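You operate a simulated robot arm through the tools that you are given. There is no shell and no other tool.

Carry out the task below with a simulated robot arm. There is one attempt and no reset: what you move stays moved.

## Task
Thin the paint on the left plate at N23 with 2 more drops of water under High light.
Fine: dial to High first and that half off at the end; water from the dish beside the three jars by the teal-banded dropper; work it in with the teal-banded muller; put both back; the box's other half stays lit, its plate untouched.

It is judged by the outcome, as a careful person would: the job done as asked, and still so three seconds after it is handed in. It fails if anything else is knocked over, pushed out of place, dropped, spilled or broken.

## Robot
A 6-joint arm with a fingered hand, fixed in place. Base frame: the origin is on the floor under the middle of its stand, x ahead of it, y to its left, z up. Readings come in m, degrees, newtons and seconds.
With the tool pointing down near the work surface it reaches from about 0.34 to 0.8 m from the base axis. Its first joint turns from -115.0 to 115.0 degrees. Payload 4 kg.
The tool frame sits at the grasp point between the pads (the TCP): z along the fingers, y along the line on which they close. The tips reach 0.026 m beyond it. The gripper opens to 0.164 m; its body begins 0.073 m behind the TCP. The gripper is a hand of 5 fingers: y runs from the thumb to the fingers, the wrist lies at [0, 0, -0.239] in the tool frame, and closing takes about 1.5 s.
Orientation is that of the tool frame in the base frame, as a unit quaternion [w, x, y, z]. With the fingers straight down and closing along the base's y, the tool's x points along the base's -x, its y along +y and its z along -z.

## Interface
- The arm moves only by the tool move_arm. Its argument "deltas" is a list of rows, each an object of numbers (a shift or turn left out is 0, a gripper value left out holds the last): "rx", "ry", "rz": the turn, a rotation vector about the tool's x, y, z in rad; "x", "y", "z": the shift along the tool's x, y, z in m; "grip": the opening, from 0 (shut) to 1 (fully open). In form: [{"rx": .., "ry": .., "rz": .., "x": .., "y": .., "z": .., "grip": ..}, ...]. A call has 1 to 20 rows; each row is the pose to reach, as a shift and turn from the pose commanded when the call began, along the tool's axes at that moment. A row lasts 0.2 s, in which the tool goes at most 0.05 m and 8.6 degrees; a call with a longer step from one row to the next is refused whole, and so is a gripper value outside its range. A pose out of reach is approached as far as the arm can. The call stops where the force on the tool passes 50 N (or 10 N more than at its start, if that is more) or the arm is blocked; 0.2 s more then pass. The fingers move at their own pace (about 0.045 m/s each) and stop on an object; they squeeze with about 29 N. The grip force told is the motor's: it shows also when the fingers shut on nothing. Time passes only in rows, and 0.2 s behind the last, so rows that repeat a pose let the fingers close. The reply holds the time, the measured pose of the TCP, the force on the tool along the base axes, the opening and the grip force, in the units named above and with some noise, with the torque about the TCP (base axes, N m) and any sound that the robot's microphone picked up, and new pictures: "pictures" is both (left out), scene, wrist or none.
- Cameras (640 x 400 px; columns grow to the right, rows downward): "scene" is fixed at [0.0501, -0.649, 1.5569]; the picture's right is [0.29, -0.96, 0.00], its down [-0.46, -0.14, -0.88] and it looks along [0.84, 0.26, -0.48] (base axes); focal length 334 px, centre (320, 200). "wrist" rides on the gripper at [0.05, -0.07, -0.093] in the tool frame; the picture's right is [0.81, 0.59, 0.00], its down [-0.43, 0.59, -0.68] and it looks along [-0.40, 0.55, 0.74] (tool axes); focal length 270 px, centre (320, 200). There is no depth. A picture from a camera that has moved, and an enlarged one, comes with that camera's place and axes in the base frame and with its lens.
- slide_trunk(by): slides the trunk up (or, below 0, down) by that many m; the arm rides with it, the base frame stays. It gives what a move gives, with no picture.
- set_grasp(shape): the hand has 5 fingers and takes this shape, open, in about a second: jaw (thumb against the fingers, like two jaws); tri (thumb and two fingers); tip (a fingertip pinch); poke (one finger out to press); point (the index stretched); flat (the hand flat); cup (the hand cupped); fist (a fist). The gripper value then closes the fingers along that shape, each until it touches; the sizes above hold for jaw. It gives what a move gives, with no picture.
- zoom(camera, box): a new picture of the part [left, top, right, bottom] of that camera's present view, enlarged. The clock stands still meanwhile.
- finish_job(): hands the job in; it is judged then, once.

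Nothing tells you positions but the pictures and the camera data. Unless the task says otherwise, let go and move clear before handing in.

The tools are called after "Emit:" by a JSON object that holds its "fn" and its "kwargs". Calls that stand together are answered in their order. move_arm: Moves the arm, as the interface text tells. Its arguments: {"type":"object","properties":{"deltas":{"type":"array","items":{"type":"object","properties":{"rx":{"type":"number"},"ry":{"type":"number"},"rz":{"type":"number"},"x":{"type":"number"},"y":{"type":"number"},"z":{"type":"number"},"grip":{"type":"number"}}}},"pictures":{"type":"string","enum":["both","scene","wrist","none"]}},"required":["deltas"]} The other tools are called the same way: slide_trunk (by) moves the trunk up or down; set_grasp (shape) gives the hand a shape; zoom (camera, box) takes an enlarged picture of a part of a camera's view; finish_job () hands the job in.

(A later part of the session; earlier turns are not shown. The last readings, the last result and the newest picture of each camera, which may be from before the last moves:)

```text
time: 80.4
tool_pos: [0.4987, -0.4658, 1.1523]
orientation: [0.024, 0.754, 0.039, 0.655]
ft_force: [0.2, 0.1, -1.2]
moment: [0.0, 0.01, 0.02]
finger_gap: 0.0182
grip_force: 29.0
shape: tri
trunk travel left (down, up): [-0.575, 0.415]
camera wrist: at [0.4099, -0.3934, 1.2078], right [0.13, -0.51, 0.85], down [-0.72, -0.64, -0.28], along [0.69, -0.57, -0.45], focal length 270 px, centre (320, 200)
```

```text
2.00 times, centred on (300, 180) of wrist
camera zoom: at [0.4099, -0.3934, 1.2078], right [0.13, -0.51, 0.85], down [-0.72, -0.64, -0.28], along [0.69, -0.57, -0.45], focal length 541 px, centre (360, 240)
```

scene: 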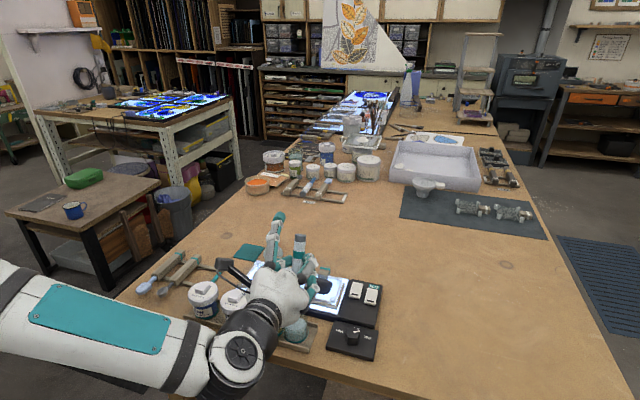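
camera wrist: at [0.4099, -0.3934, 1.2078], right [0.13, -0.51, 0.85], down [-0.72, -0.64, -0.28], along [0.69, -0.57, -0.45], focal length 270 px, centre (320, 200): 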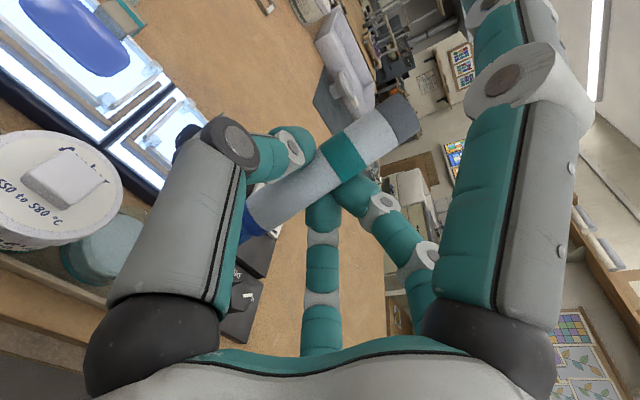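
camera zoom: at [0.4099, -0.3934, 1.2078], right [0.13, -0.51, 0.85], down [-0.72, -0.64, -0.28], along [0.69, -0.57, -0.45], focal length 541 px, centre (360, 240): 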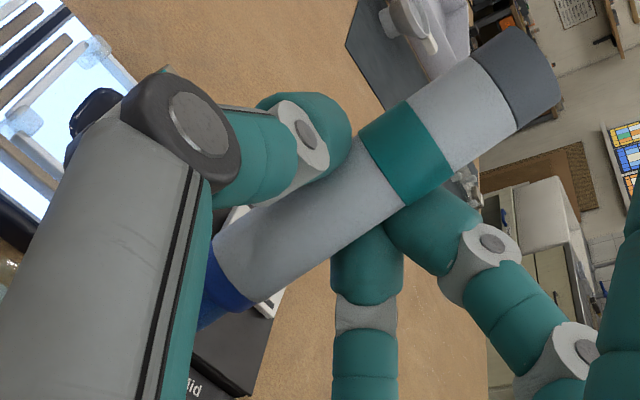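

Still held securely. I'll rotate the hand again for a clear scene-camera view of the nozzle tip and the dish.

Emit:
{"fn": "move_arm", "kwargs": {"deltas": [{"x": 0.02, "rx": -0.13, "rz": 0.018}, {"x": 0.04, "rx": -0.26, "rz": 0.036, "z": 0.005}, {"x": 0.05, "rx": -0.39, "rz": 0.055, "z": 0.01, "y": 0.01}, {"x": 0.05, "rx": -0.52, "rz": 0.073, "z": 0.02, "y": 0.02}, {"x": 0.05, "rx": -0.62, "rz": 0.087, "z": 0.03, "y": 0.03}]}}

Emit:
{"fn": "zoom", "kwargs": {"camera": "scene", "box": [250, 300, 330, 350]}}

Emit:
{"fn": "zoom", "kwargs": {"camera": "scene", "box": [240, 200, 360, 300]}}

```text
time: 81.6
tool_pos: [0.5358, -0.4907, 1.1976]
orientation: [0.225, 0.712, -0.195, 0.636]
ft_force: [0.3, 0.8, -0.8]
moment: [0.0, 0.04, 0.02]
finger_gap: 0.0184
grip_force: 29.1
shape: tri
trunk travel left (down, up): [-0.575, 0.415]
camera wrist: at [0.5039, -0.3802, 1.2516], right [-0.24, -0.48, 0.85], down [-0.94, -0.11, -0.33], along [0.25, -0.87, -0.42], focal length 270 px, centre (320, 200)
```

scene: 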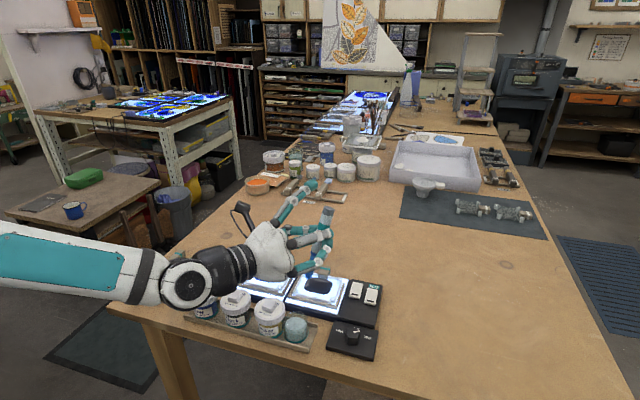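
wrist: 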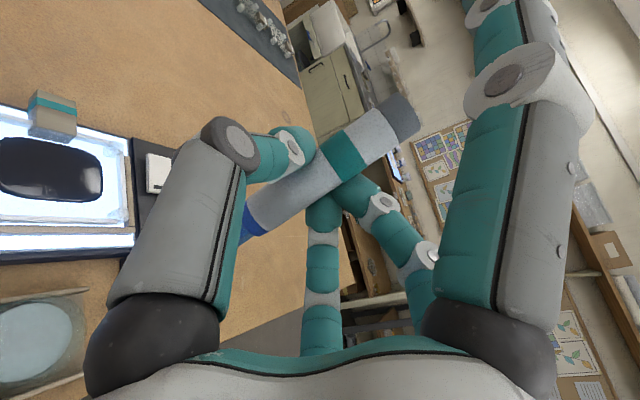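

```text
8.00 times, centred on (290, 325) of scene
camera zoom: at [0.0501, -0.649, 1.5569], right [0.29, -0.96, 0.0], down [-0.46, -0.14, -0.88], along [0.84, 0.26, -0.48], focal length 2675 px, centre (560, -800)
```

zoom: 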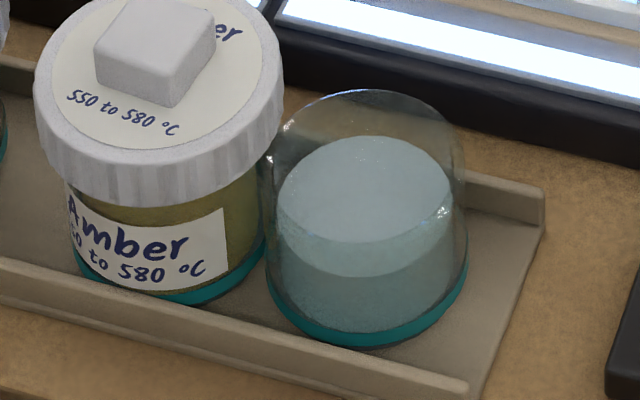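

```text
4.00 times, centred on (300, 250) of scene
camera zoom: at [0.0501, -0.649, 1.5569], right [0.29, -0.96, 0.0], down [-0.46, -0.14, -0.88], along [0.84, 0.26, -0.48], focal length 1338 px, centre (400, 0)
```

zoom: 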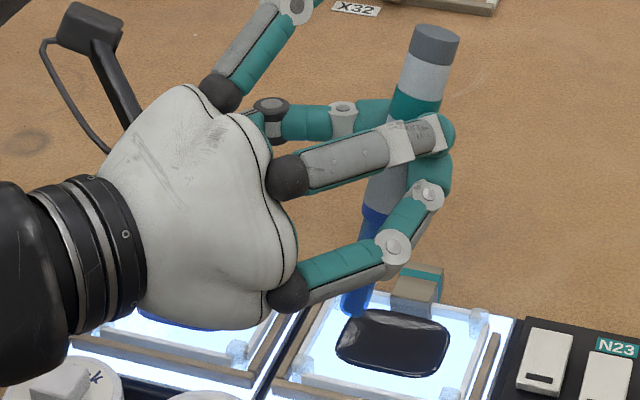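

Emit:
{"fn": "zoom", "kwargs": {"camera": "scene", "box": [315, 245, 355, 285]}}

Emit:
{"fn": "zoom", "kwargs": {"camera": "wrist", "box": [220, 140, 300, 260]}}

Emit:
{"fn": "zoom", "kwargs": {"camera": "scene", "box": [320, 190, 370, 230]}}

```text
10.00 times, centred on (335, 265) of scene
camera zoom: at [0.0501, -0.649, 1.5569], right [0.29, -0.96, 0.0], down [-0.46, -0.14, -0.88], along [0.84, 0.26, -0.48], focal length 3344 px, centre (170, -450)
```

zoom: 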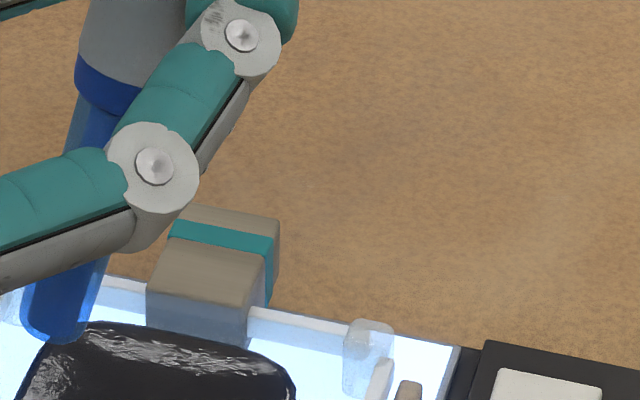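

```text
3.33 times, centred on (260, 200) of wrist
camera zoom: at [0.5039, -0.3802, 1.2516], right [-0.24, -0.48, 0.85], down [-0.94, -0.11, -0.33], along [0.25, -0.87, -0.42], focal length 901 px, centre (520, 200)
```

zoom: 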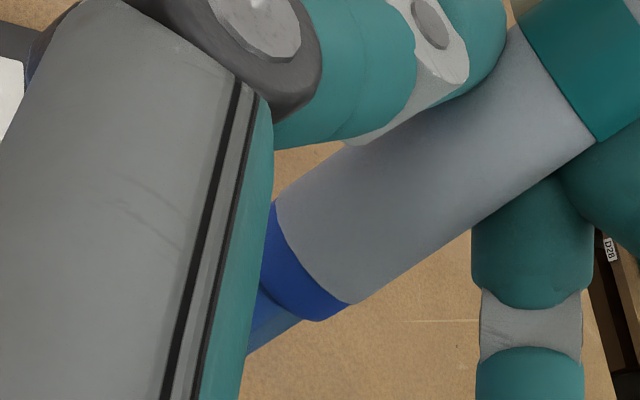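

```text
10.00 times, centred on (345, 210) of scene
camera zoom: at [0.0501, -0.649, 1.5569], right [0.29, -0.96, 0.0], down [-0.46, -0.14, -0.88], along [0.84, 0.26, -0.48], focal length 3344 px, centre (70, 100)
```

zoom: 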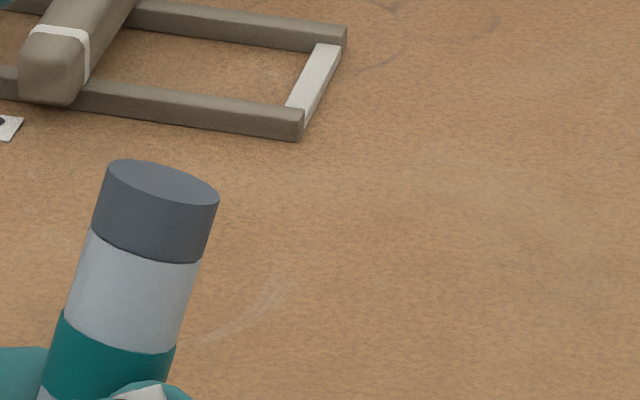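

The nozzle tip is where I compute it, and the cup wall evidently constrains it. I'll bring the hand back over the dish with the nozzle near vertical, and test a light-hold/tight-squeeze cycle there, where any drop would just fall back into the water.

Emit:
{"fn": "move_arm", "kwargs": {"deltas": [{"rx": 0.12, "ry": 0.018, "rz": -0.004, "y": -0.002, "z": -0.006}, {"rx": 0.24, "ry": 0.037, "rz": -0.008, "y": -0.0045, "z": -0.0115}, {"rx": 0.361, "ry": 0.055, "rz": -0.012, "y": -0.007, "z": -0.017}, {"rx": 0.481, "ry": 0.073, "rz": -0.016, "y": -0.009, "z": -0.023}, {"rx": 0.6017, "ry": 0.0918, "rz": -0.0199, "y": -0.0114, "z": -0.0285}, {"rx": 0.6017, "ry": 0.0918, "rz": -0.0199, "x": -0.03, "y": -0.0114, "z": -0.0285}, {"rx": 0.6017, "ry": 0.0918, "rz": -0.0199, "x": -0.055, "y": -0.0114, "z": -0.0285}, {"rx": 0.6017, "ry": 0.0918, "rz": -0.0199, "x": -0.0752, "y": -0.0114, "z": -0.0285}]}}

Emit:
{"fn": "zoom", "kwargs": {"camera": "wrist", "box": [0, 160, 240, 340]}}

Emit:
{"fn": "zoom", "kwargs": {"camera": "scene", "box": [240, 240, 380, 360]}}

```text
time: 83.4
tool_pos: [0.5119, -0.4657, 1.125]
orientation: [0.019, 0.718, 0.02, 0.695]
ft_force: [0.2, 0.6, -1.7]
moment: [0.02, 0.04, -0.04]
finger_gap: 0.0182
grip_force: 29.0
shape: tri
trunk travel left (down, up): [-0.575, 0.415]
camera wrist: at [0.4183, -0.3949, 1.1752], right [0.03, -0.54, 0.84], down [-0.69, -0.62, -0.38], along [0.72, -0.57, -0.39], focal length 270 px, centre (320, 200)
```

scene: 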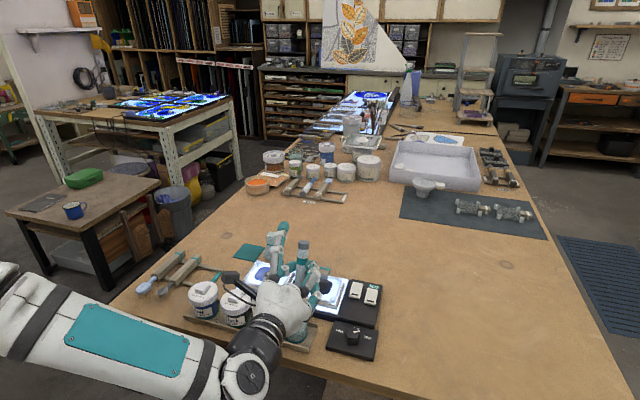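
wrist: 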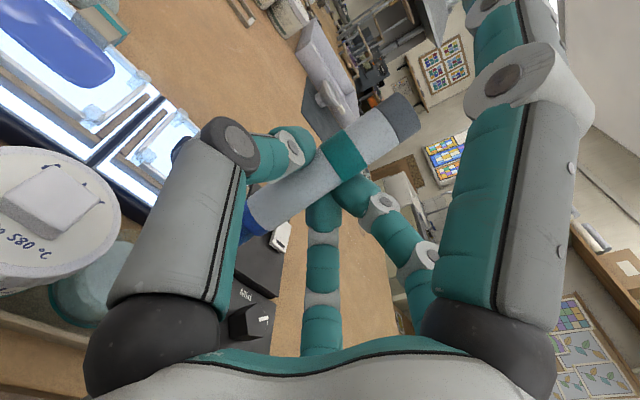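

```text
2.22 times, centred on (120, 250) of wrist
camera zoom: at [0.4183, -0.3949, 1.1752], right [0.03, -0.54, 0.84], down [-0.69, -0.62, -0.38], along [0.72, -0.57, -0.39], focal length 601 px, centre (764, 89)
```

zoom: 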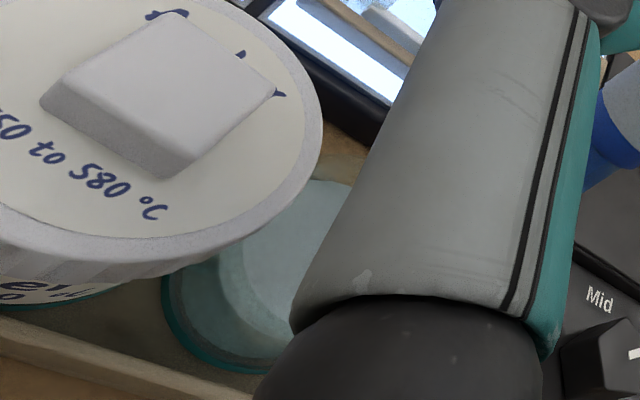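

```text
3.33 times, centred on (310, 300) of scene
camera zoom: at [0.0501, -0.649, 1.5569], right [0.29, -0.96, 0.0], down [-0.46, -0.14, -0.88], along [0.84, 0.26, -0.48], focal length 1115 px, centre (353, -133)
```

zoom: 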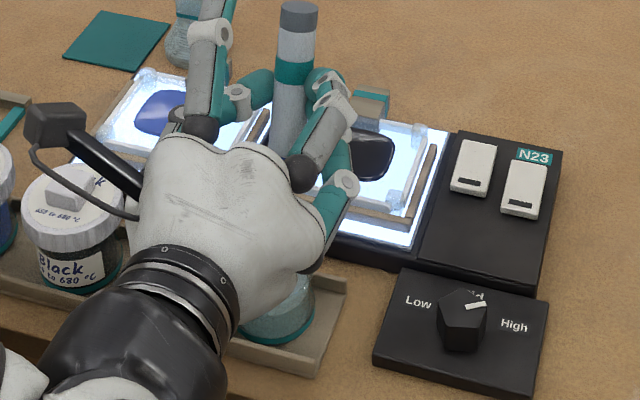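

Tip is right above the dish centre. Lowering gently toward the water in small steps.

Emit:
{"fn": "move_arm", "kwargs": {"deltas": [{"x": -0.01, "y": -0.0005, "z": 0.0004}, {"x": -0.02, "y": -0.001, "z": 0.0007}, {"x": -0.03, "y": -0.0016, "z": 0.0011}, {"x": -0.034, "y": -0.0019, "z": 0.0012}], "pictures": "none"}}

Emit:
{"fn": "move_arm", "kwargs": {"deltas": [{"x": -0.002, "y": -0.0001, "z": 0.0001}], "pictures": "none"}}

Emit:
{"fn": "move_arm", "kwargs": {"deltas": [{"x": -0.0015, "y": -0.0001, "z": 0.0001}], "pictures": "none"}}

```text
time: 84.4
tool_pos: [0.5112, -0.4672, 1.0925]
orientation: [0.02, 0.718, 0.018, 0.696]
ft_force: [-0.4, -0.2, 0.5]
moment: [0.01, 0.02, 0.0]
finger_gap: 0.0182
grip_force: 29.2
shape: tri
trunk travel left (down, up): [-0.575, 0.415]
```

```text
time: 84.8
tool_pos: [0.5104, -0.4663, 1.0926]
orientation: [0.021, 0.717, 0.019, 0.697]
ft_force: [1.4, -2.2, 11.2]
moment: [0.16, -0.21, -0.05]
finger_gap: 0.0179
grip_force: 29.1
shape: tri
trunk travel left (down, up): [-0.575, 0.415]
```

```text
time: 85.2
tool_pos: [0.5092, -0.4665, 1.0923]
orientation: [0.022, 0.716, 0.019, 0.697]
ft_force: [-3.4, -3.9, 19.2]
moment: [0.14, 0.05, 0.08]
finger_gap: 0.0178
grip_force: 28.8
shape: tri
trunk travel left (down, up): [-0.575, 0.415]
```

There's contact again, higher than expected. I'll back straight up and reposition with the hand coming from the side and pitched higher, so the scene camera can see the nozzle and dish together.

Emit:
{"fn": "move_arm", "kwargs": {"deltas": [{"x": 0.012, "y": 0.0007, "z": -0.0003}, {"x": 0.035, "y": 0.002, "z": -0.001}, {"x": 0.0598, "y": 0.0035, "z": -0.0016}, {"x": 0.0598, "y": 0.006, "z": 0.0004, "rx": -0.108, "ry": -0.045, "rz": 0.02}, {"x": 0.0597, "y": 0.0085, "z": 0.0025, "rx": -0.216, "ry": -0.09, "rz": 0.039}, {"x": 0.0596, "y": 0.011, "z": 0.0045, "rx": -0.324, "ry": -0.135, "rz": 0.059}, {"x": 0.0595, "y": 0.0135, "z": 0.0065, "rx": -0.432, "ry": -0.181, "rz": 0.078}, {"x": 0.0594, "y": 0.016, "z": 0.0085, "rx": -0.54, "ry": -0.226, "rz": 0.098}, {"x": 0.0594, "y": 0.018, "z": 0.0105, "rx": -0.648, "ry": -0.271, "rz": 0.117}, {"x": 0.0593, "y": 0.0202, "z": 0.0125, "rx": -0.756, "ry": -0.316, "rz": 0.137}]}}

Emit:
{"fn": "zoom", "kwargs": {"camera": "scene", "box": [230, 220, 370, 350]}}

Emit:
{"fn": "zoom", "kwargs": {"camera": "scene", "box": [250, 300, 330, 350]}}

```text
time: 87.4
tool_pos: [0.522, -0.4877, 1.1494]
orientation: [0.233, 0.761, -0.285, 0.534]
ft_force: [-0.2, -0.3, -0.3]
moment: [-0.02, -0.01, 0.01]
finger_gap: 0.0181
grip_force: 28.7
shape: tri
out of reach, approached as far as the arm can: row 10
trunk travel left (down, up): [-0.575, 0.415]
camera wrist: at [0.5185, -0.3839, 1.2233], right [-0.19, -0.58, 0.79], down [-0.98, 0.09, -0.16], along [0.02, -0.81, -0.58], focal length 270 px, centre (320, 200)
```

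scene: 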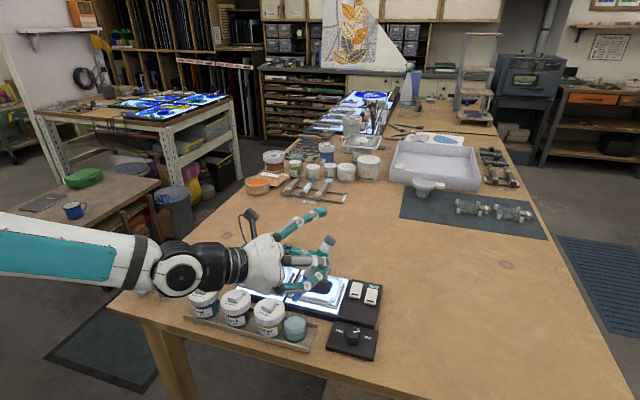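
wrist: 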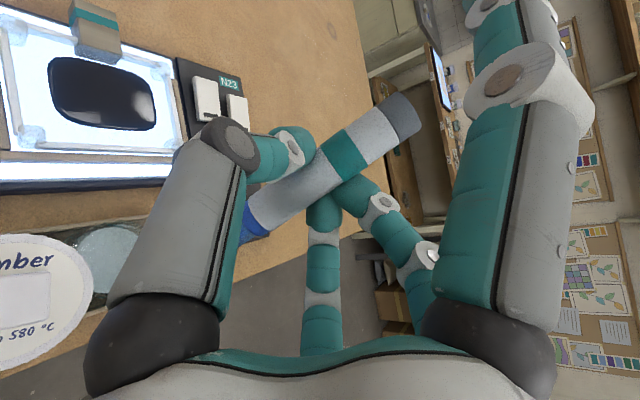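

```text
3.08 times, centred on (300, 285) of scene
camera zoom: at [0.0501, -0.649, 1.5569], right [0.29, -0.96, 0.0], down [-0.46, -0.14, -0.88], along [0.84, 0.26, -0.48], focal length 1029 px, centre (382, -62)
```

zoom: 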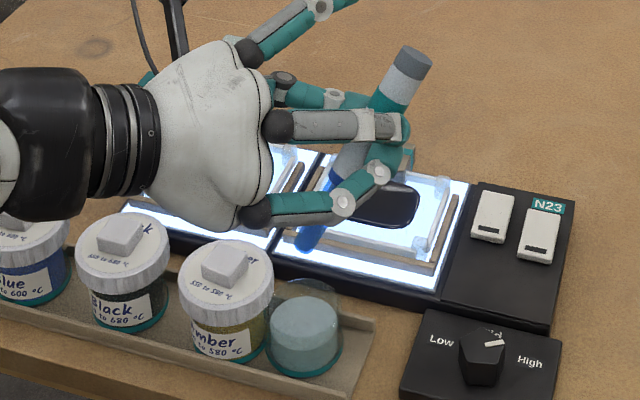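

```text
8.00 times, centred on (290, 325) of scene
camera zoom: at [0.0501, -0.649, 1.5569], right [0.29, -0.96, 0.0], down [-0.46, -0.14, -0.88], along [0.84, 0.26, -0.48], focal length 2675 px, centre (560, -800)
```

zoom: 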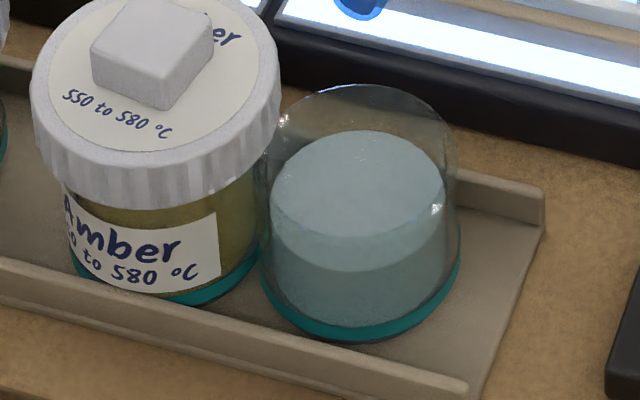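

Now I have a clear side view: the nozzle tip matches my calculation within 2 px and sits just above the dish. I'll lower it toward the rim and watch visually.

Emit:
{"fn": "move_arm", "kwargs": {"deltas": [{"x": -0.013, "y": -0.003, "z": 0.0043}, {"x": -0.026, "y": -0.0057, "z": 0.0087}, {"x": -0.039, "y": -0.0085, "z": 0.013}, {"x": -0.0517, "y": -0.0113, "z": 0.0173}], "pictures": "none"}}

Emit:
{"fn": "zoom", "kwargs": {"camera": "scene", "box": [230, 240, 350, 350]}}

Emit:
{"fn": "zoom", "kwargs": {"camera": "scene", "box": [270, 290, 334, 350]}}

```text
time: 88.4
tool_pos: [0.5157, -0.4942, 1.1022]
orientation: [0.23, 0.762, -0.284, 0.535]
ft_force: [-0.5, 0.8, -0.9]
moment: [-0.01, -0.04, 0.03]
finger_gap: 0.0182
grip_force: 28.9
shape: tri
out of reach, approached as far as the arm can: row 1, 2, 3, 4
trunk travel left (down, up): [-0.575, 0.415]
```

```text
3.64 times, centred on (290, 295) of scene
camera zoom: at [0.0501, -0.649, 1.5569], right [0.29, -0.96, 0.0], down [-0.46, -0.14, -0.88], along [0.84, 0.26, -0.48], focal length 1216 px, centre (429, -146)
```

zoom: 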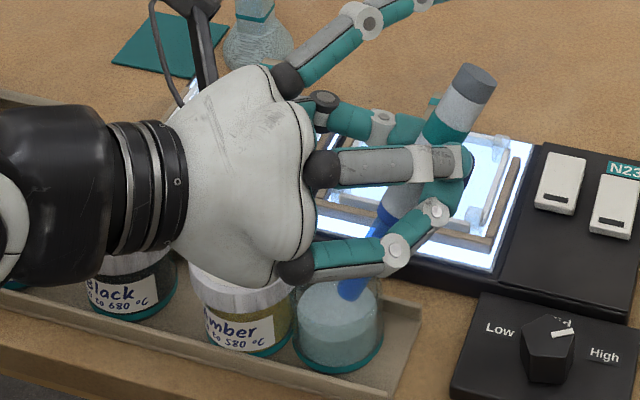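

```text
6.67 times, centred on (302, 320) of scene
camera zoom: at [0.0501, -0.649, 1.5569], right [0.29, -0.96, 0.0], down [-0.46, -0.14, -0.88], along [0.84, 0.26, -0.48], focal length 2229 px, centre (440, -600)
```

zoom: 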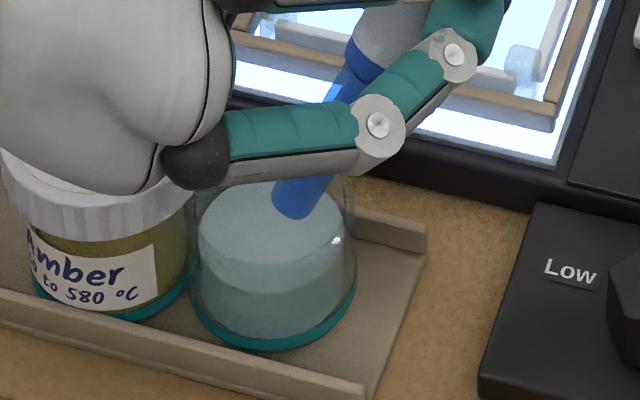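

The nozzle is now visibly above the water inside the cup, with nothing else touching. I'll lower straight down in small steps, watching force and picture.

Emit:
{"fn": "move_arm", "kwargs": {"deltas": [{"x": -0.005, "y": -0.0003, "z": 0.0017}, {"x": -0.0104, "y": -0.0006, "z": 0.0035}], "pictures": "none"}}

Emit:
{"fn": "zoom", "kwargs": {"camera": "scene", "box": [270, 290, 334, 350]}}

```text
time: 89.0
tool_pos: [0.508, -0.4996, 1.0931]
orientation: [0.235, 0.759, -0.287, 0.536]
ft_force: [0.2, -1.5, 0.5]
moment: [0.02, -0.04, 0.0]
finger_gap: 0.018
grip_force: 29.0
shape: tri
out of reach, approached as far as the arm can: row 1, 2
trunk travel left (down, up): [-0.575, 0.415]
```

```text
6.67 times, centred on (302, 320) of scene
camera zoom: at [0.0501, -0.649, 1.5569], right [0.29, -0.96, 0.0], down [-0.46, -0.14, -0.88], along [0.84, 0.26, -0.48], focal length 2229 px, centre (440, -600)
```

zoom: 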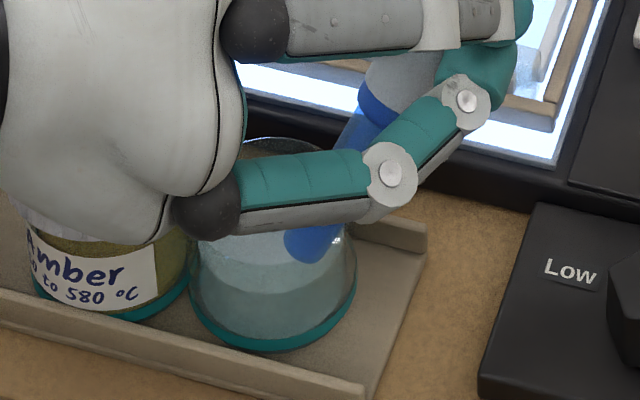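

In this view I can see the dish actually sits slightly further from me than I'd assumed (centre about (0.515,-0.452)), so earlier descents were landing on the near rim. I'll lift, return to the forward-facing pose and retarget.

Emit:
{"fn": "move_arm", "kwargs": {"deltas": [{"x": 0.02, "y": 0.001, "z": -0.007}, {"x": 0.0427, "y": 0.0022, "z": -0.0143}, {"x": 0.0437, "y": -0.0035, "z": -0.0166, "rx": 0.1064, "ry": 0.0373, "rz": -0.0227}, {"x": 0.0447, "y": -0.0092, "z": -0.0189, "rx": 0.2127, "ry": 0.0746, "rz": -0.0454}, {"x": 0.0458, "y": -0.0148, "z": -0.0212, "rx": 0.3191, "ry": 0.1119, "rz": -0.0681}, {"x": 0.0468, "y": -0.0205, "z": -0.0235, "rx": 0.4255, "ry": 0.1493, "rz": -0.0909}, {"x": 0.0478, "y": -0.0262, "z": -0.0258, "rx": 0.5319, "ry": 0.1866, "rz": -0.1136}, {"x": 0.0489, "y": -0.0319, "z": -0.0281, "rx": 0.6382, "ry": 0.2239, "rz": -0.1363}, {"x": 0.0499, "y": -0.0376, "z": -0.0304, "rx": 0.7446, "ry": 0.2612, "rz": -0.159}, {"x": 0.0177, "y": -0.0393, "z": -0.0197, "rx": 0.7446, "ry": 0.2612, "rz": -0.159}], "pictures": "scene"}}

Emit:
{"fn": "zoom", "kwargs": {"camera": "scene", "box": [240, 240, 380, 360]}}

Emit:
{"fn": "zoom", "kwargs": {"camera": "wrist", "box": [0, 160, 240, 340]}}

```text
time: 91.2
tool_pos: [0.5304, -0.463, 1.112]
orientation: [0.022, 0.738, 0.018, 0.674]
ft_force: [-0.6, 0.6, -0.7]
moment: [0.0, 0.01, 0.01]
finger_gap: 0.0179
grip_force: 28.8
shape: tri
trunk travel left (down, up): [-0.575, 0.415]
```

scene: 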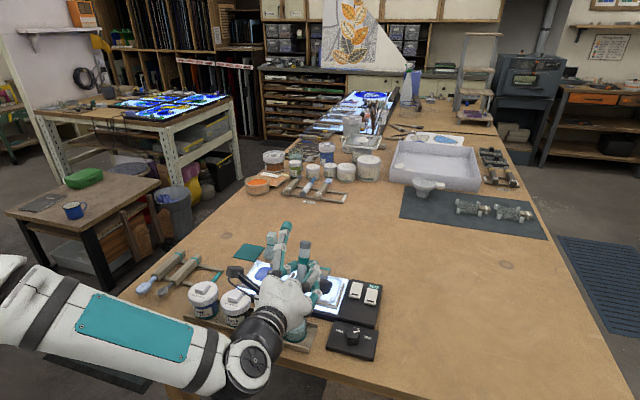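

```text
3.33 times, centred on (310, 300) of scene
camera zoom: at [0.0501, -0.649, 1.5569], right [0.29, -0.96, 0.0], down [-0.46, -0.14, -0.88], along [0.84, 0.26, -0.48], focal length 1115 px, centre (353, -133)
```

zoom: 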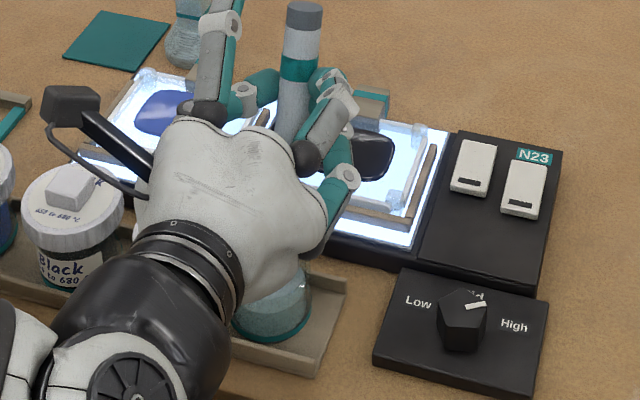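

```text
2.22 times, centred on (120, 250) of wrist
camera zoom: at [0.4399, -0.3898, 1.1667], right [0.07, -0.54, 0.84], down [-0.72, -0.61, -0.34], along [0.69, -0.58, -0.43], focal length 601 px, centre (764, 89)
```

zoom: 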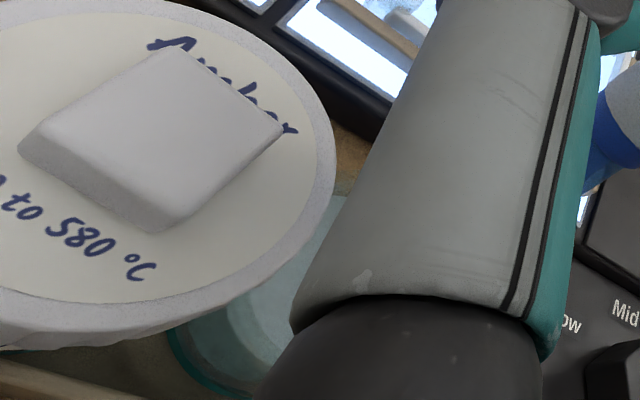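

Emit:
{"fn": "move_arm", "kwargs": {"deltas": [{"x": -0.009, "y": -0.0005, "z": -0.0002}, {"x": -0.018, "y": -0.001, "z": -0.0005}, {"x": -0.0261, "y": -0.0015, "z": -0.0007}], "pictures": "none"}}

Emit:
{"fn": "move_arm", "kwargs": {"deltas": [{"x": -0.003, "y": -0.0002, "z": 0.0003}], "pictures": "none"}}

Emit:
{"fn": "move_arm", "kwargs": {"deltas": [{"x": -0.002, "y": -0.0001, "z": 0.0002}], "pictures": "none"}}

```text
time: 92.0
tool_pos: [0.5255, -0.4624, 1.0903]
orientation: [0.024, 0.736, 0.017, 0.676]
ft_force: [1.7, -0.8, 11.6]
moment: [0.1, -0.21, -0.09]
finger_gap: 0.0179
grip_force: 29.0
shape: tri
trunk travel left (down, up): [-0.575, 0.415]
```

```text
time: 92.4
tool_pos: [0.5243, -0.4625, 1.0869]
orientation: [0.024, 0.737, 0.018, 0.675]
ft_force: [1.4, -1.3, 17.1]
moment: [0.24, -0.33, -0.06]
finger_gap: 0.0183
grip_force: 29.1
shape: tri
trunk travel left (down, up): [-0.575, 0.415]
```

```text
time: 92.8
tool_pos: [0.5235, -0.4611, 1.084]
orientation: [0.023, 0.737, 0.018, 0.675]
ft_force: [2.9, -2.6, 18.2]
moment: [0.38, -0.39, -0.05]
finger_gap: 0.0182
grip_force: 29.5
shape: tri
trunk travel left (down, up): [-0.575, 0.415]
```

There's contact again at almost the same hand height despite the shifted target, so it may not be the nozzle that's touching. Let me look before moving further.

Emit:
{"fn": "zoom", "kwargs": {"camera": "scene", "box": [230, 230, 370, 360]}}

Emit:
{"fn": "zoom", "kwargs": {"camera": "wrist", "box": [0, 100, 320, 400]}}

Emit:
{"fn": "zoom", "kwargs": {"camera": "wrist", "box": [160, 80, 440, 280]}}

```text
3.08 times, centred on (300, 295) of scene
camera zoom: at [0.0501, -0.649, 1.5569], right [0.29, -0.96, 0.0], down [-0.46, -0.14, -0.88], along [0.84, 0.26, -0.48], focal length 1029 px, centre (382, -92)
```

zoom: 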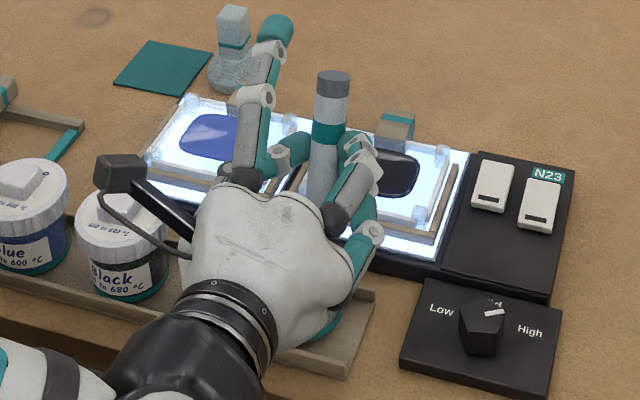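

```text
1.33 times, centred on (160, 250) of wrist
camera zoom: at [0.4347, -0.3888, 1.1381], right [0.07, -0.54, 0.84], down [-0.72, -0.61, -0.34], along [0.69, -0.58, -0.43], focal length 360 px, centre (533, 133)
```

zoom: 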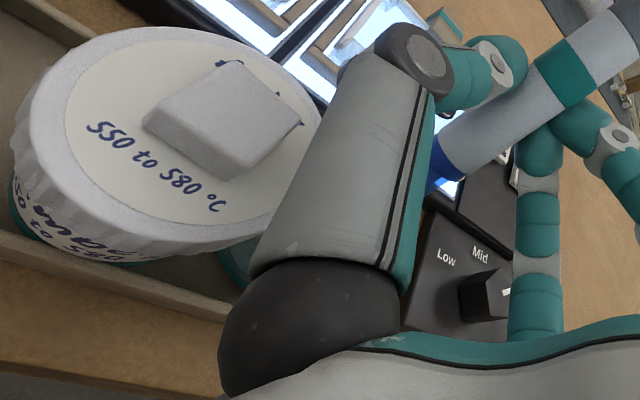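

```text
2.00 times, centred on (300, 180) of wrist
camera zoom: at [0.4347, -0.3888, 1.1381], right [0.07, -0.54, 0.84], down [-0.72, -0.61, -0.34], along [0.69, -0.58, -0.43], focal length 541 px, centre (360, 240)
```

zoom: 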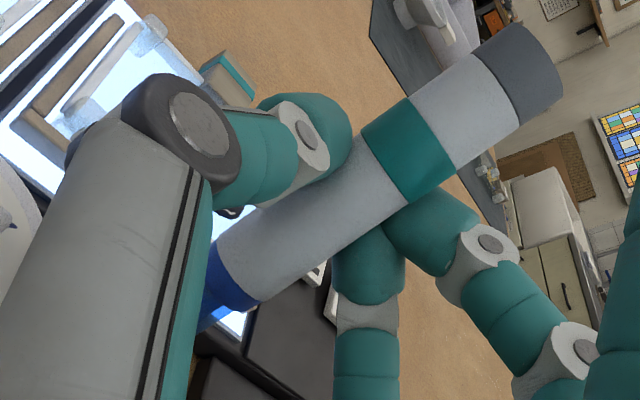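

The recurring contact consistently computes to a point about 2 cm to the +y side of the nozzle, most likely the hidden fifth finger under the hand catching the dish. I'll back off, re-check the dish, and then roll the hand so that finger is raised away from the nozzle.

Emit:
{"fn": "move_arm", "kwargs": {"deltas": [{"x": 0.01, "z": 0.0009}, {"x": 0.03, "z": 0.0027}, {"x": 0.06, "z": 0.0054}, {"x": 0.09, "z": 0.008}, {"x": 0.1, "z": 0.009, "y": -0.03}, {"x": 0.1, "z": 0.009, "y": -0.07}, {"x": 0.1, "z": 0.009, "y": -0.11}]}}

Emit:
{"fn": "zoom", "kwargs": {"camera": "scene", "box": [250, 300, 330, 350]}}

Emit:
{"fn": "zoom", "kwargs": {"camera": "scene", "box": [180, 180, 300, 280]}}

```text
time: 94.4
tool_pos: [0.5445, -0.3463, 1.1739]
orientation: [0.022, 0.738, 0.017, 0.675]
ft_force: [0.3, -0.6, -1.1]
moment: [-0.01, 0.04, -0.01]
finger_gap: 0.0181
grip_force: 28.7
shape: tri
trunk travel left (down, up): [-0.575, 0.415]
camera wrist: at [0.4549, -0.273, 1.2282], right [0.07, -0.54, 0.84], down [-0.72, -0.61, -0.33], along [0.69, -0.58, -0.43], focal length 270 px, centre (320, 200)
```

scene: 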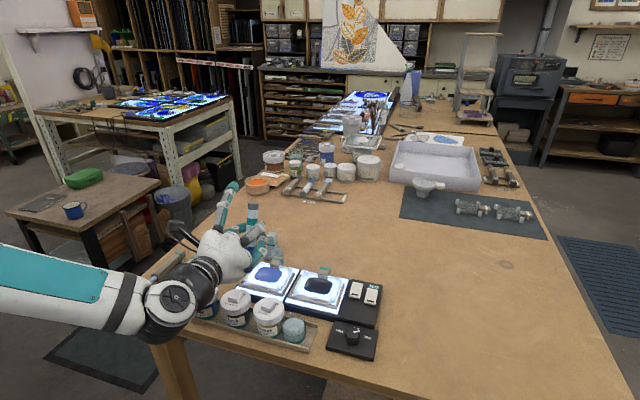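
wrist: 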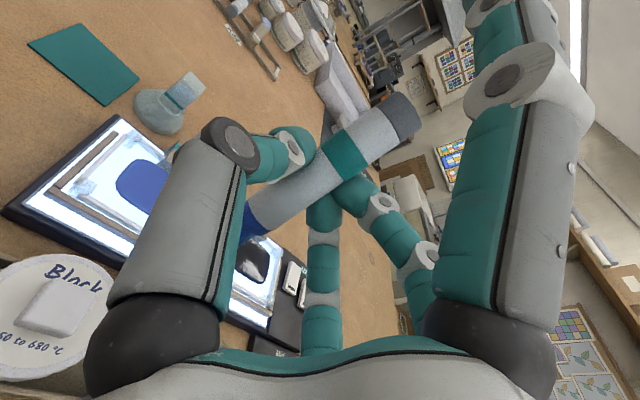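

```text
8.00 times, centred on (290, 325) of scene
camera zoom: at [0.0501, -0.649, 1.5569], right [0.29, -0.96, 0.0], down [-0.46, -0.14, -0.88], along [0.84, 0.26, -0.48], focal length 2675 px, centre (560, -800)
```

zoom: 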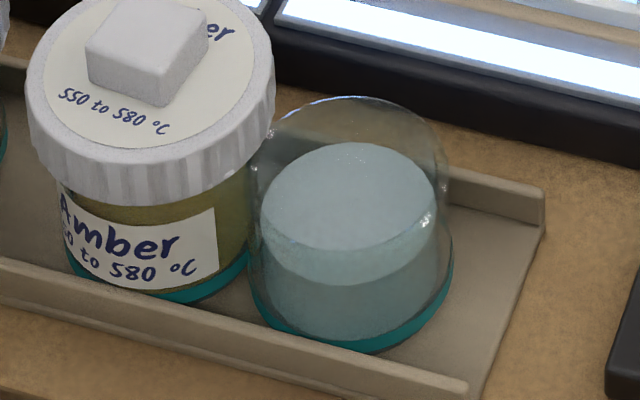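

```text
4.00 times, centred on (240, 230) of scene
camera zoom: at [0.0501, -0.649, 1.5569], right [0.29, -0.96, 0.0], down [-0.46, -0.14, -0.88], along [0.84, 0.26, -0.48], focal length 1338 px, centre (640, 80)
```

zoom: 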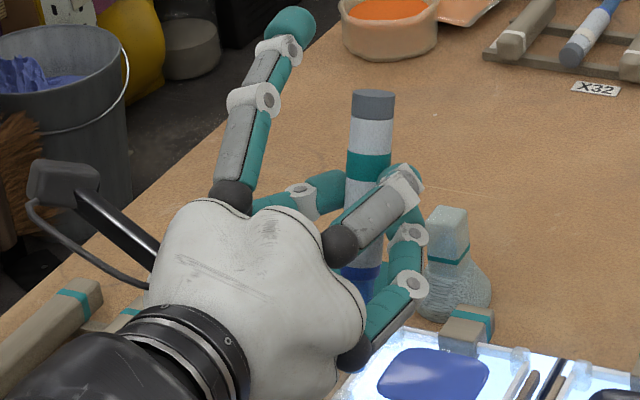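

The dish is about 14 mm from where it started and the Amber jar about 3 mm. Before going near them again I'll roll the hand in free space to check for the hidden fifth finger.

Emit:
{"fn": "move_arm", "kwargs": {"deltas": [{"rz": -0.14}, {"rz": -0.28}, {"rz": -0.42}, {"rz": -0.56}, {"rz": -0.7}, {"rz": -0.84}, {"rz": -0.98}, {"rz": -1.1}]}}

Emit:
{"fn": "zoom", "kwargs": {"camera": "scene", "box": [180, 190, 300, 290]}}

```text
time: 96.2
tool_pos: [0.5435, -0.3463, 1.1734]
orientation: [0.373, 0.62, 0.401, 0.563]
ft_force: [0.1, 0.0, -1.5]
moment: [0.01, -0.01, 0.01]
finger_gap: 0.0177
grip_force: 29.4
shape: tri
trunk travel left (down, up): [-0.575, 0.415]
camera wrist: at [0.446, -0.2713, 1.1386], right [0.08, 0.51, 0.86], down [-0.65, -0.63, 0.43], along [0.76, -0.59, 0.28], focal length 270 px, centre (320, 200)
```

scene: 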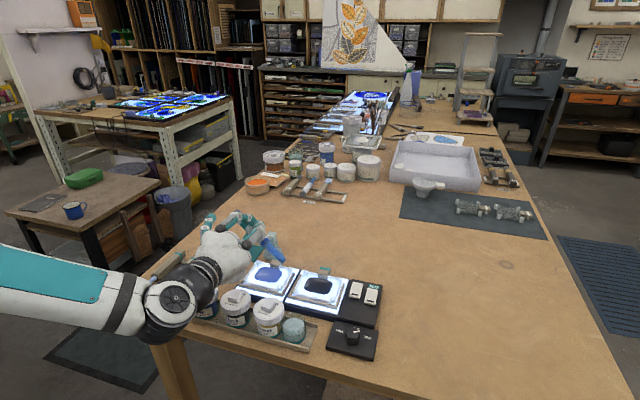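
wrist: 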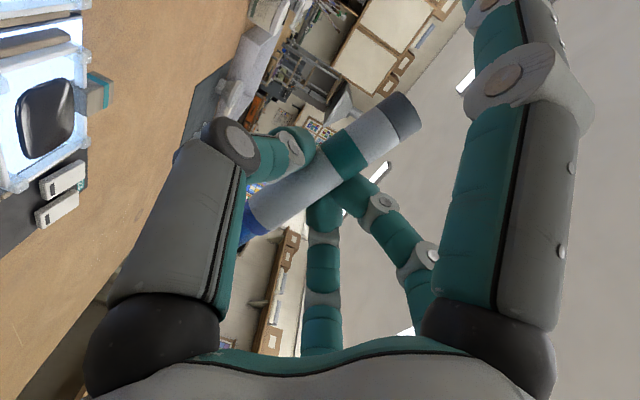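

```text
4.00 times, centred on (240, 240) of scene
camera zoom: at [0.0501, -0.649, 1.5569], right [0.29, -0.96, 0.0], down [-0.46, -0.14, -0.88], along [0.84, 0.26, -0.48], focal length 1338 px, centre (640, 40)
```

zoom: 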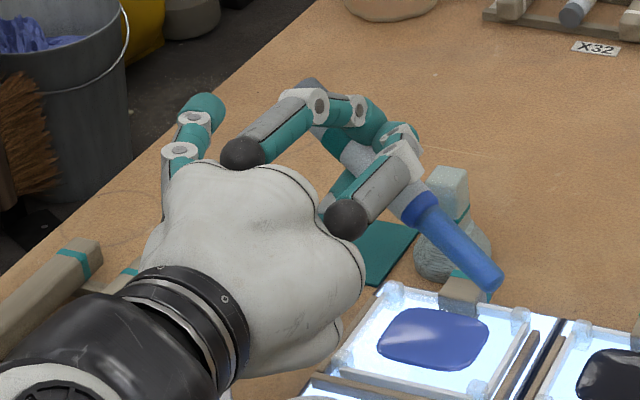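

No fifth finger is in the way after all, so the nozzle really met something at rim height in the middle of the dish. Let me look at the dish very closely to see whether its top is closed.

Emit:
{"fn": "zoom", "kwargs": {"camera": "scene", "box": [278, 308, 312, 346]}}

Emit:
{"fn": "zoom", "kwargs": {"camera": "scene", "box": [255, 140, 345, 200]}}

```text
10.53 times, centred on (295, 327) of scene
camera zoom: at [0.0501, -0.649, 1.5569], right [0.29, -0.96, 0.0], down [-0.46, -0.14, -0.88], along [0.84, 0.26, -0.48], focal length 3520 px, centre (583, -1137)
```

zoom: 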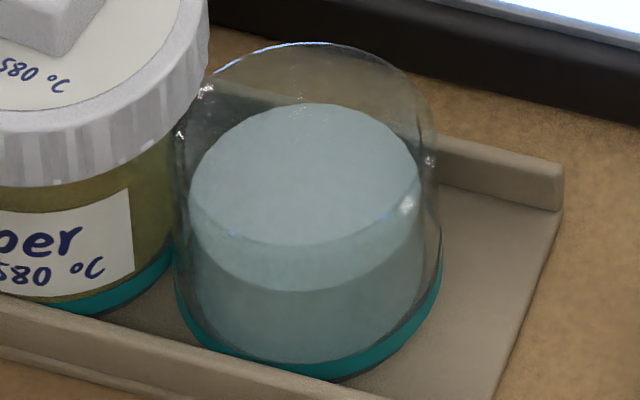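

```text
6.67 times, centred on (300, 170) of scene
camera zoom: at [0.0501, -0.649, 1.5569], right [0.29, -0.96, 0.0], down [-0.46, -0.14, -0.88], along [0.84, 0.26, -0.48], focal length 2229 px, centre (453, 400)
```

zoom: 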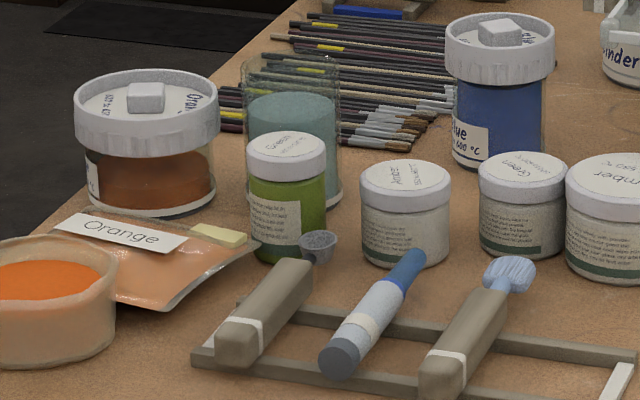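

The cup is visually open, but its collision shape appears solid at rim level, so touching the surface there is as deep as the nozzle goes. I'll roll the hand back and position over the dish again, ready for a very light touch.

Emit:
{"fn": "move_arm", "kwargs": {"deltas": [{"rz": 0.14}, {"rz": 0.28}, {"rz": 0.42}, {"rz": 0.56}, {"rz": 0.7}, {"rz": 0.84}, {"rz": 0.98}, {"rz": 1.1}], "pictures": "none"}}

```text
time: 98.0
tool_pos: [0.5429, -0.346, 1.1733]
orientation: [0.021, 0.738, 0.016, 0.674]
ft_force: [0.9, -0.1, -0.4]
moment: [-0.04, -0.01, -0.01]
finger_gap: 0.018
grip_force: 29.0
shape: tri
trunk travel left (down, up): [-0.575, 0.415]
```

Emit:
{"fn": "move_arm", "kwargs": {"deltas": [{"x": -0.0026, "y": 0.0385, "z": -0.0064}, {"x": -0.0053, "y": 0.077, "z": -0.0128}, {"x": -0.0079, "y": 0.1155, "z": -0.0192}, {"x": -0.0275, "y": 0.1145, "z": -0.0174}, {"x": -0.047, "y": 0.1135, "z": -0.0157}, {"x": -0.0668, "y": 0.1124, "z": -0.0139}], "pictures": "none"}}

Emit:
{"fn": "move_arm", "kwargs": {"deltas": [{"x": -0.006, "y": -0.0003, "z": 0.0005}, {"x": -0.012, "y": -0.0006, "z": 0.001}, {"x": -0.015, "y": -0.0008, "z": 0.0013}], "pictures": "none"}}

```text
time: 99.4
tool_pos: [0.5225, -0.4624, 1.116]
orientation: [0.023, 0.738, 0.016, 0.674]
ft_force: [-0.5, -0.3, -1.0]
moment: [0.0, -0.02, -0.03]
finger_gap: 0.0179
grip_force: 28.5
shape: tri
trunk travel left (down, up): [-0.575, 0.415]
```

```text
time: 100.2
tool_pos: [0.524, -0.4631, 1.1018]
orientation: [0.022, 0.738, 0.018, 0.675]
ft_force: [0.8, 0.1, -0.8]
moment: [0.04, -0.01, 0.02]
finger_gap: 0.0179
grip_force: 29.2
shape: tri
trunk travel left (down, up): [-0.575, 0.415]
```

Emit:
{"fn": "move_arm", "kwargs": {"deltas": [{"x": -0.004, "y": -0.0002, "z": 0.0004}, {"x": -0.008, "y": -0.0004, "z": 0.0007}], "pictures": "none"}}

Emit:
{"fn": "zoom", "kwargs": {"camera": "scene", "box": [250, 300, 330, 350]}}

```text
time: 100.8
tool_pos: [0.5231, -0.4624, 1.0925]
orientation: [0.024, 0.738, 0.016, 0.674]
ft_force: [-0.4, -0.1, -0.6]
moment: [-0.01, 0.03, -0.02]
finger_gap: 0.0181
grip_force: 28.9
shape: tri
trunk travel left (down, up): [-0.575, 0.415]
```

```text
8.00 times, centred on (290, 325) of scene
camera zoom: at [0.0501, -0.649, 1.5569], right [0.29, -0.96, 0.0], down [-0.46, -0.14, -0.88], along [0.84, 0.26, -0.48], focal length 2675 px, centre (560, -800)
```

zoom: 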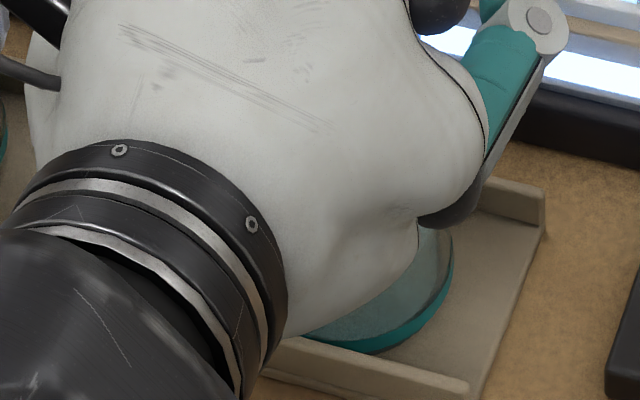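

No contact yet at this height with the new position. Continuing down in 2 mm steps, checking each time.

Emit:
{"fn": "move_arm", "kwargs": {"deltas": [{"x": -0.003, "y": -0.0002, "z": 0.0003}], "pictures": "none"}}

```text
time: 101.2
tool_pos: [0.5215, -0.4631, 1.0922]
orientation: [0.023, 0.736, 0.017, 0.676]
ft_force: [2.2, -2.5, 10.5]
moment: [0.04, -0.22, -0.06]
finger_gap: 0.0182
grip_force: 29.2
shape: tri
trunk travel left (down, up): [-0.575, 0.415]
```

Contact at the same height (10 N). I'll ease off to a feather touch and run a squeeze/ease cycle while keeping hold.

Emit:
{"fn": "move_arm", "kwargs": {"deltas": [{"x": 0.0022, "grip": 0.0}, {"x": 0.0022, "grip": 0.0}, {"x": 0.0022, "grip": 0.0}], "pictures": "none"}}

Emit:
{"fn": "move_arm", "kwargs": {"deltas": [{"grip": 0.1}, {"grip": 0.1}, {"grip": 0.1}], "pictures": "none"}}

```text
time: 102.0
tool_pos: [0.5208, -0.4634, 1.0933]
orientation: [0.023, 0.737, 0.017, 0.675]
ft_force: [2.3, -2.5, 13.9]
moment: [0.13, -0.25, -0.03]
finger_gap: 0.0177
grip_force: 29.0
shape: tri
trunk travel left (down, up): [-0.575, 0.415]
```

```text
time: 102.8
tool_pos: [0.5219, -0.462, 1.0933]
orientation: [0.023, 0.738, 0.017, 0.675]
ft_force: [1.6, -2.2, 14.0]
moment: [0.21, -0.22, -0.04]
finger_gap: 0.0181
grip_force: 28.9
shape: tri
trunk travel left (down, up): [-0.575, 0.415]
```

Force grew even though I raised slightly, so something about this contact isn't what I think. I'll lift clear, lower the trunk a bit for better reach, and approach from the side pose where I can actually see the nozzle at the dish.

Emit:
{"fn": "move_arm", "kwargs": {"deltas": [{"x": 0.01, "z": 0.0009, "grip": 0.09}, {"x": 0.03, "z": 0.0027}, {"x": 0.065, "z": 0.006}, {"x": 0.1, "z": 0.009}, {"x": 0.13, "z": 0.012}]}}

Emit:
{"fn": "zoom", "kwargs": {"camera": "scene", "box": [250, 300, 330, 350]}}

Emit:
{"fn": "zoom", "kwargs": {"camera": "wrist", "box": [160, 80, 440, 280]}}

```text
time: 104.0
tool_pos: [0.5475, -0.4573, 1.2203]
orientation: [0.023, 0.738, 0.016, 0.674]
ft_force: [0.3, -0.5, -1.1]
moment: [0.02, 0.03, 0.02]
finger_gap: 0.0177
grip_force: 29.2
shape: tri
trunk travel left (down, up): [-0.575, 0.415]
camera wrist: at [0.4573, -0.3842, 1.2752], right [0.07, -0.54, 0.84], down [-0.72, -0.61, -0.34], along [0.69, -0.58, -0.43], focal length 270 px, centre (320, 200)
```

scene: 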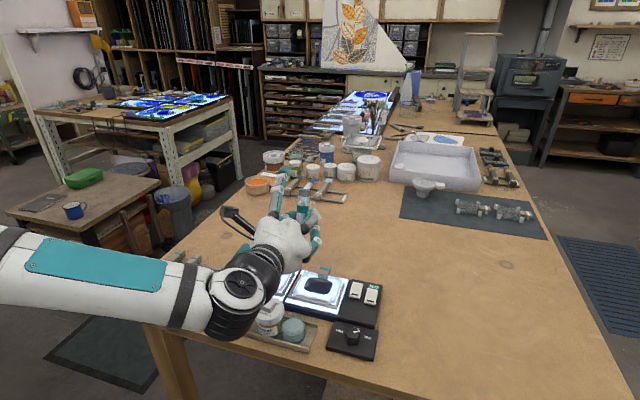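
wrist: 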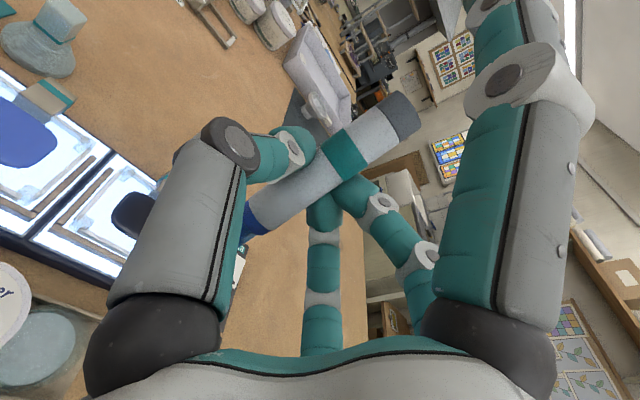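

```text
8.00 times, centred on (290, 325) of scene
camera zoom: at [0.0501, -0.649, 1.5569], right [0.29, -0.96, 0.0], down [-0.46, -0.14, -0.88], along [0.84, 0.26, -0.48], focal length 2675 px, centre (560, -800)
```

zoom: 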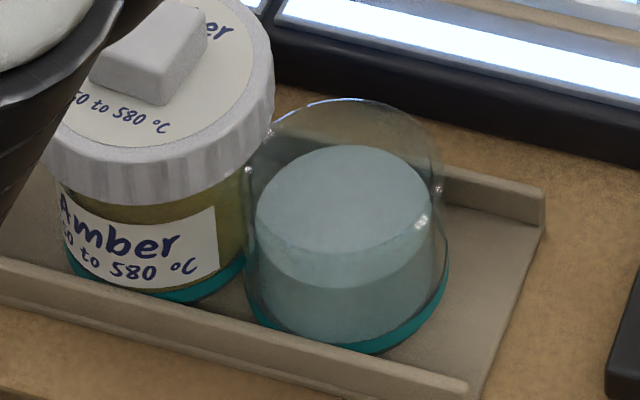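

```text
2.00 times, centred on (300, 180) of wrist
camera zoom: at [0.4573, -0.3842, 1.2752], right [0.07, -0.54, 0.84], down [-0.72, -0.61, -0.34], along [0.69, -0.58, -0.43], focal length 541 px, centre (360, 240)
```

zoom: 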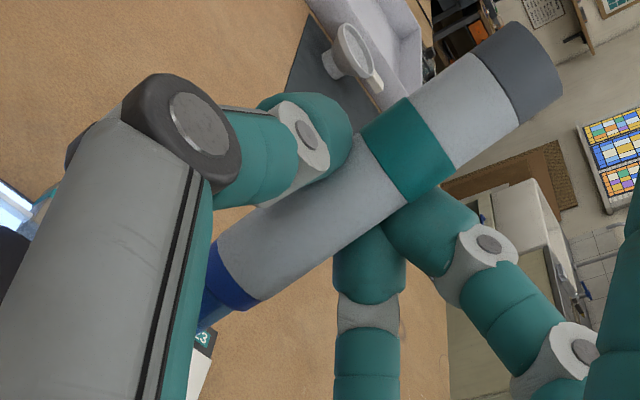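

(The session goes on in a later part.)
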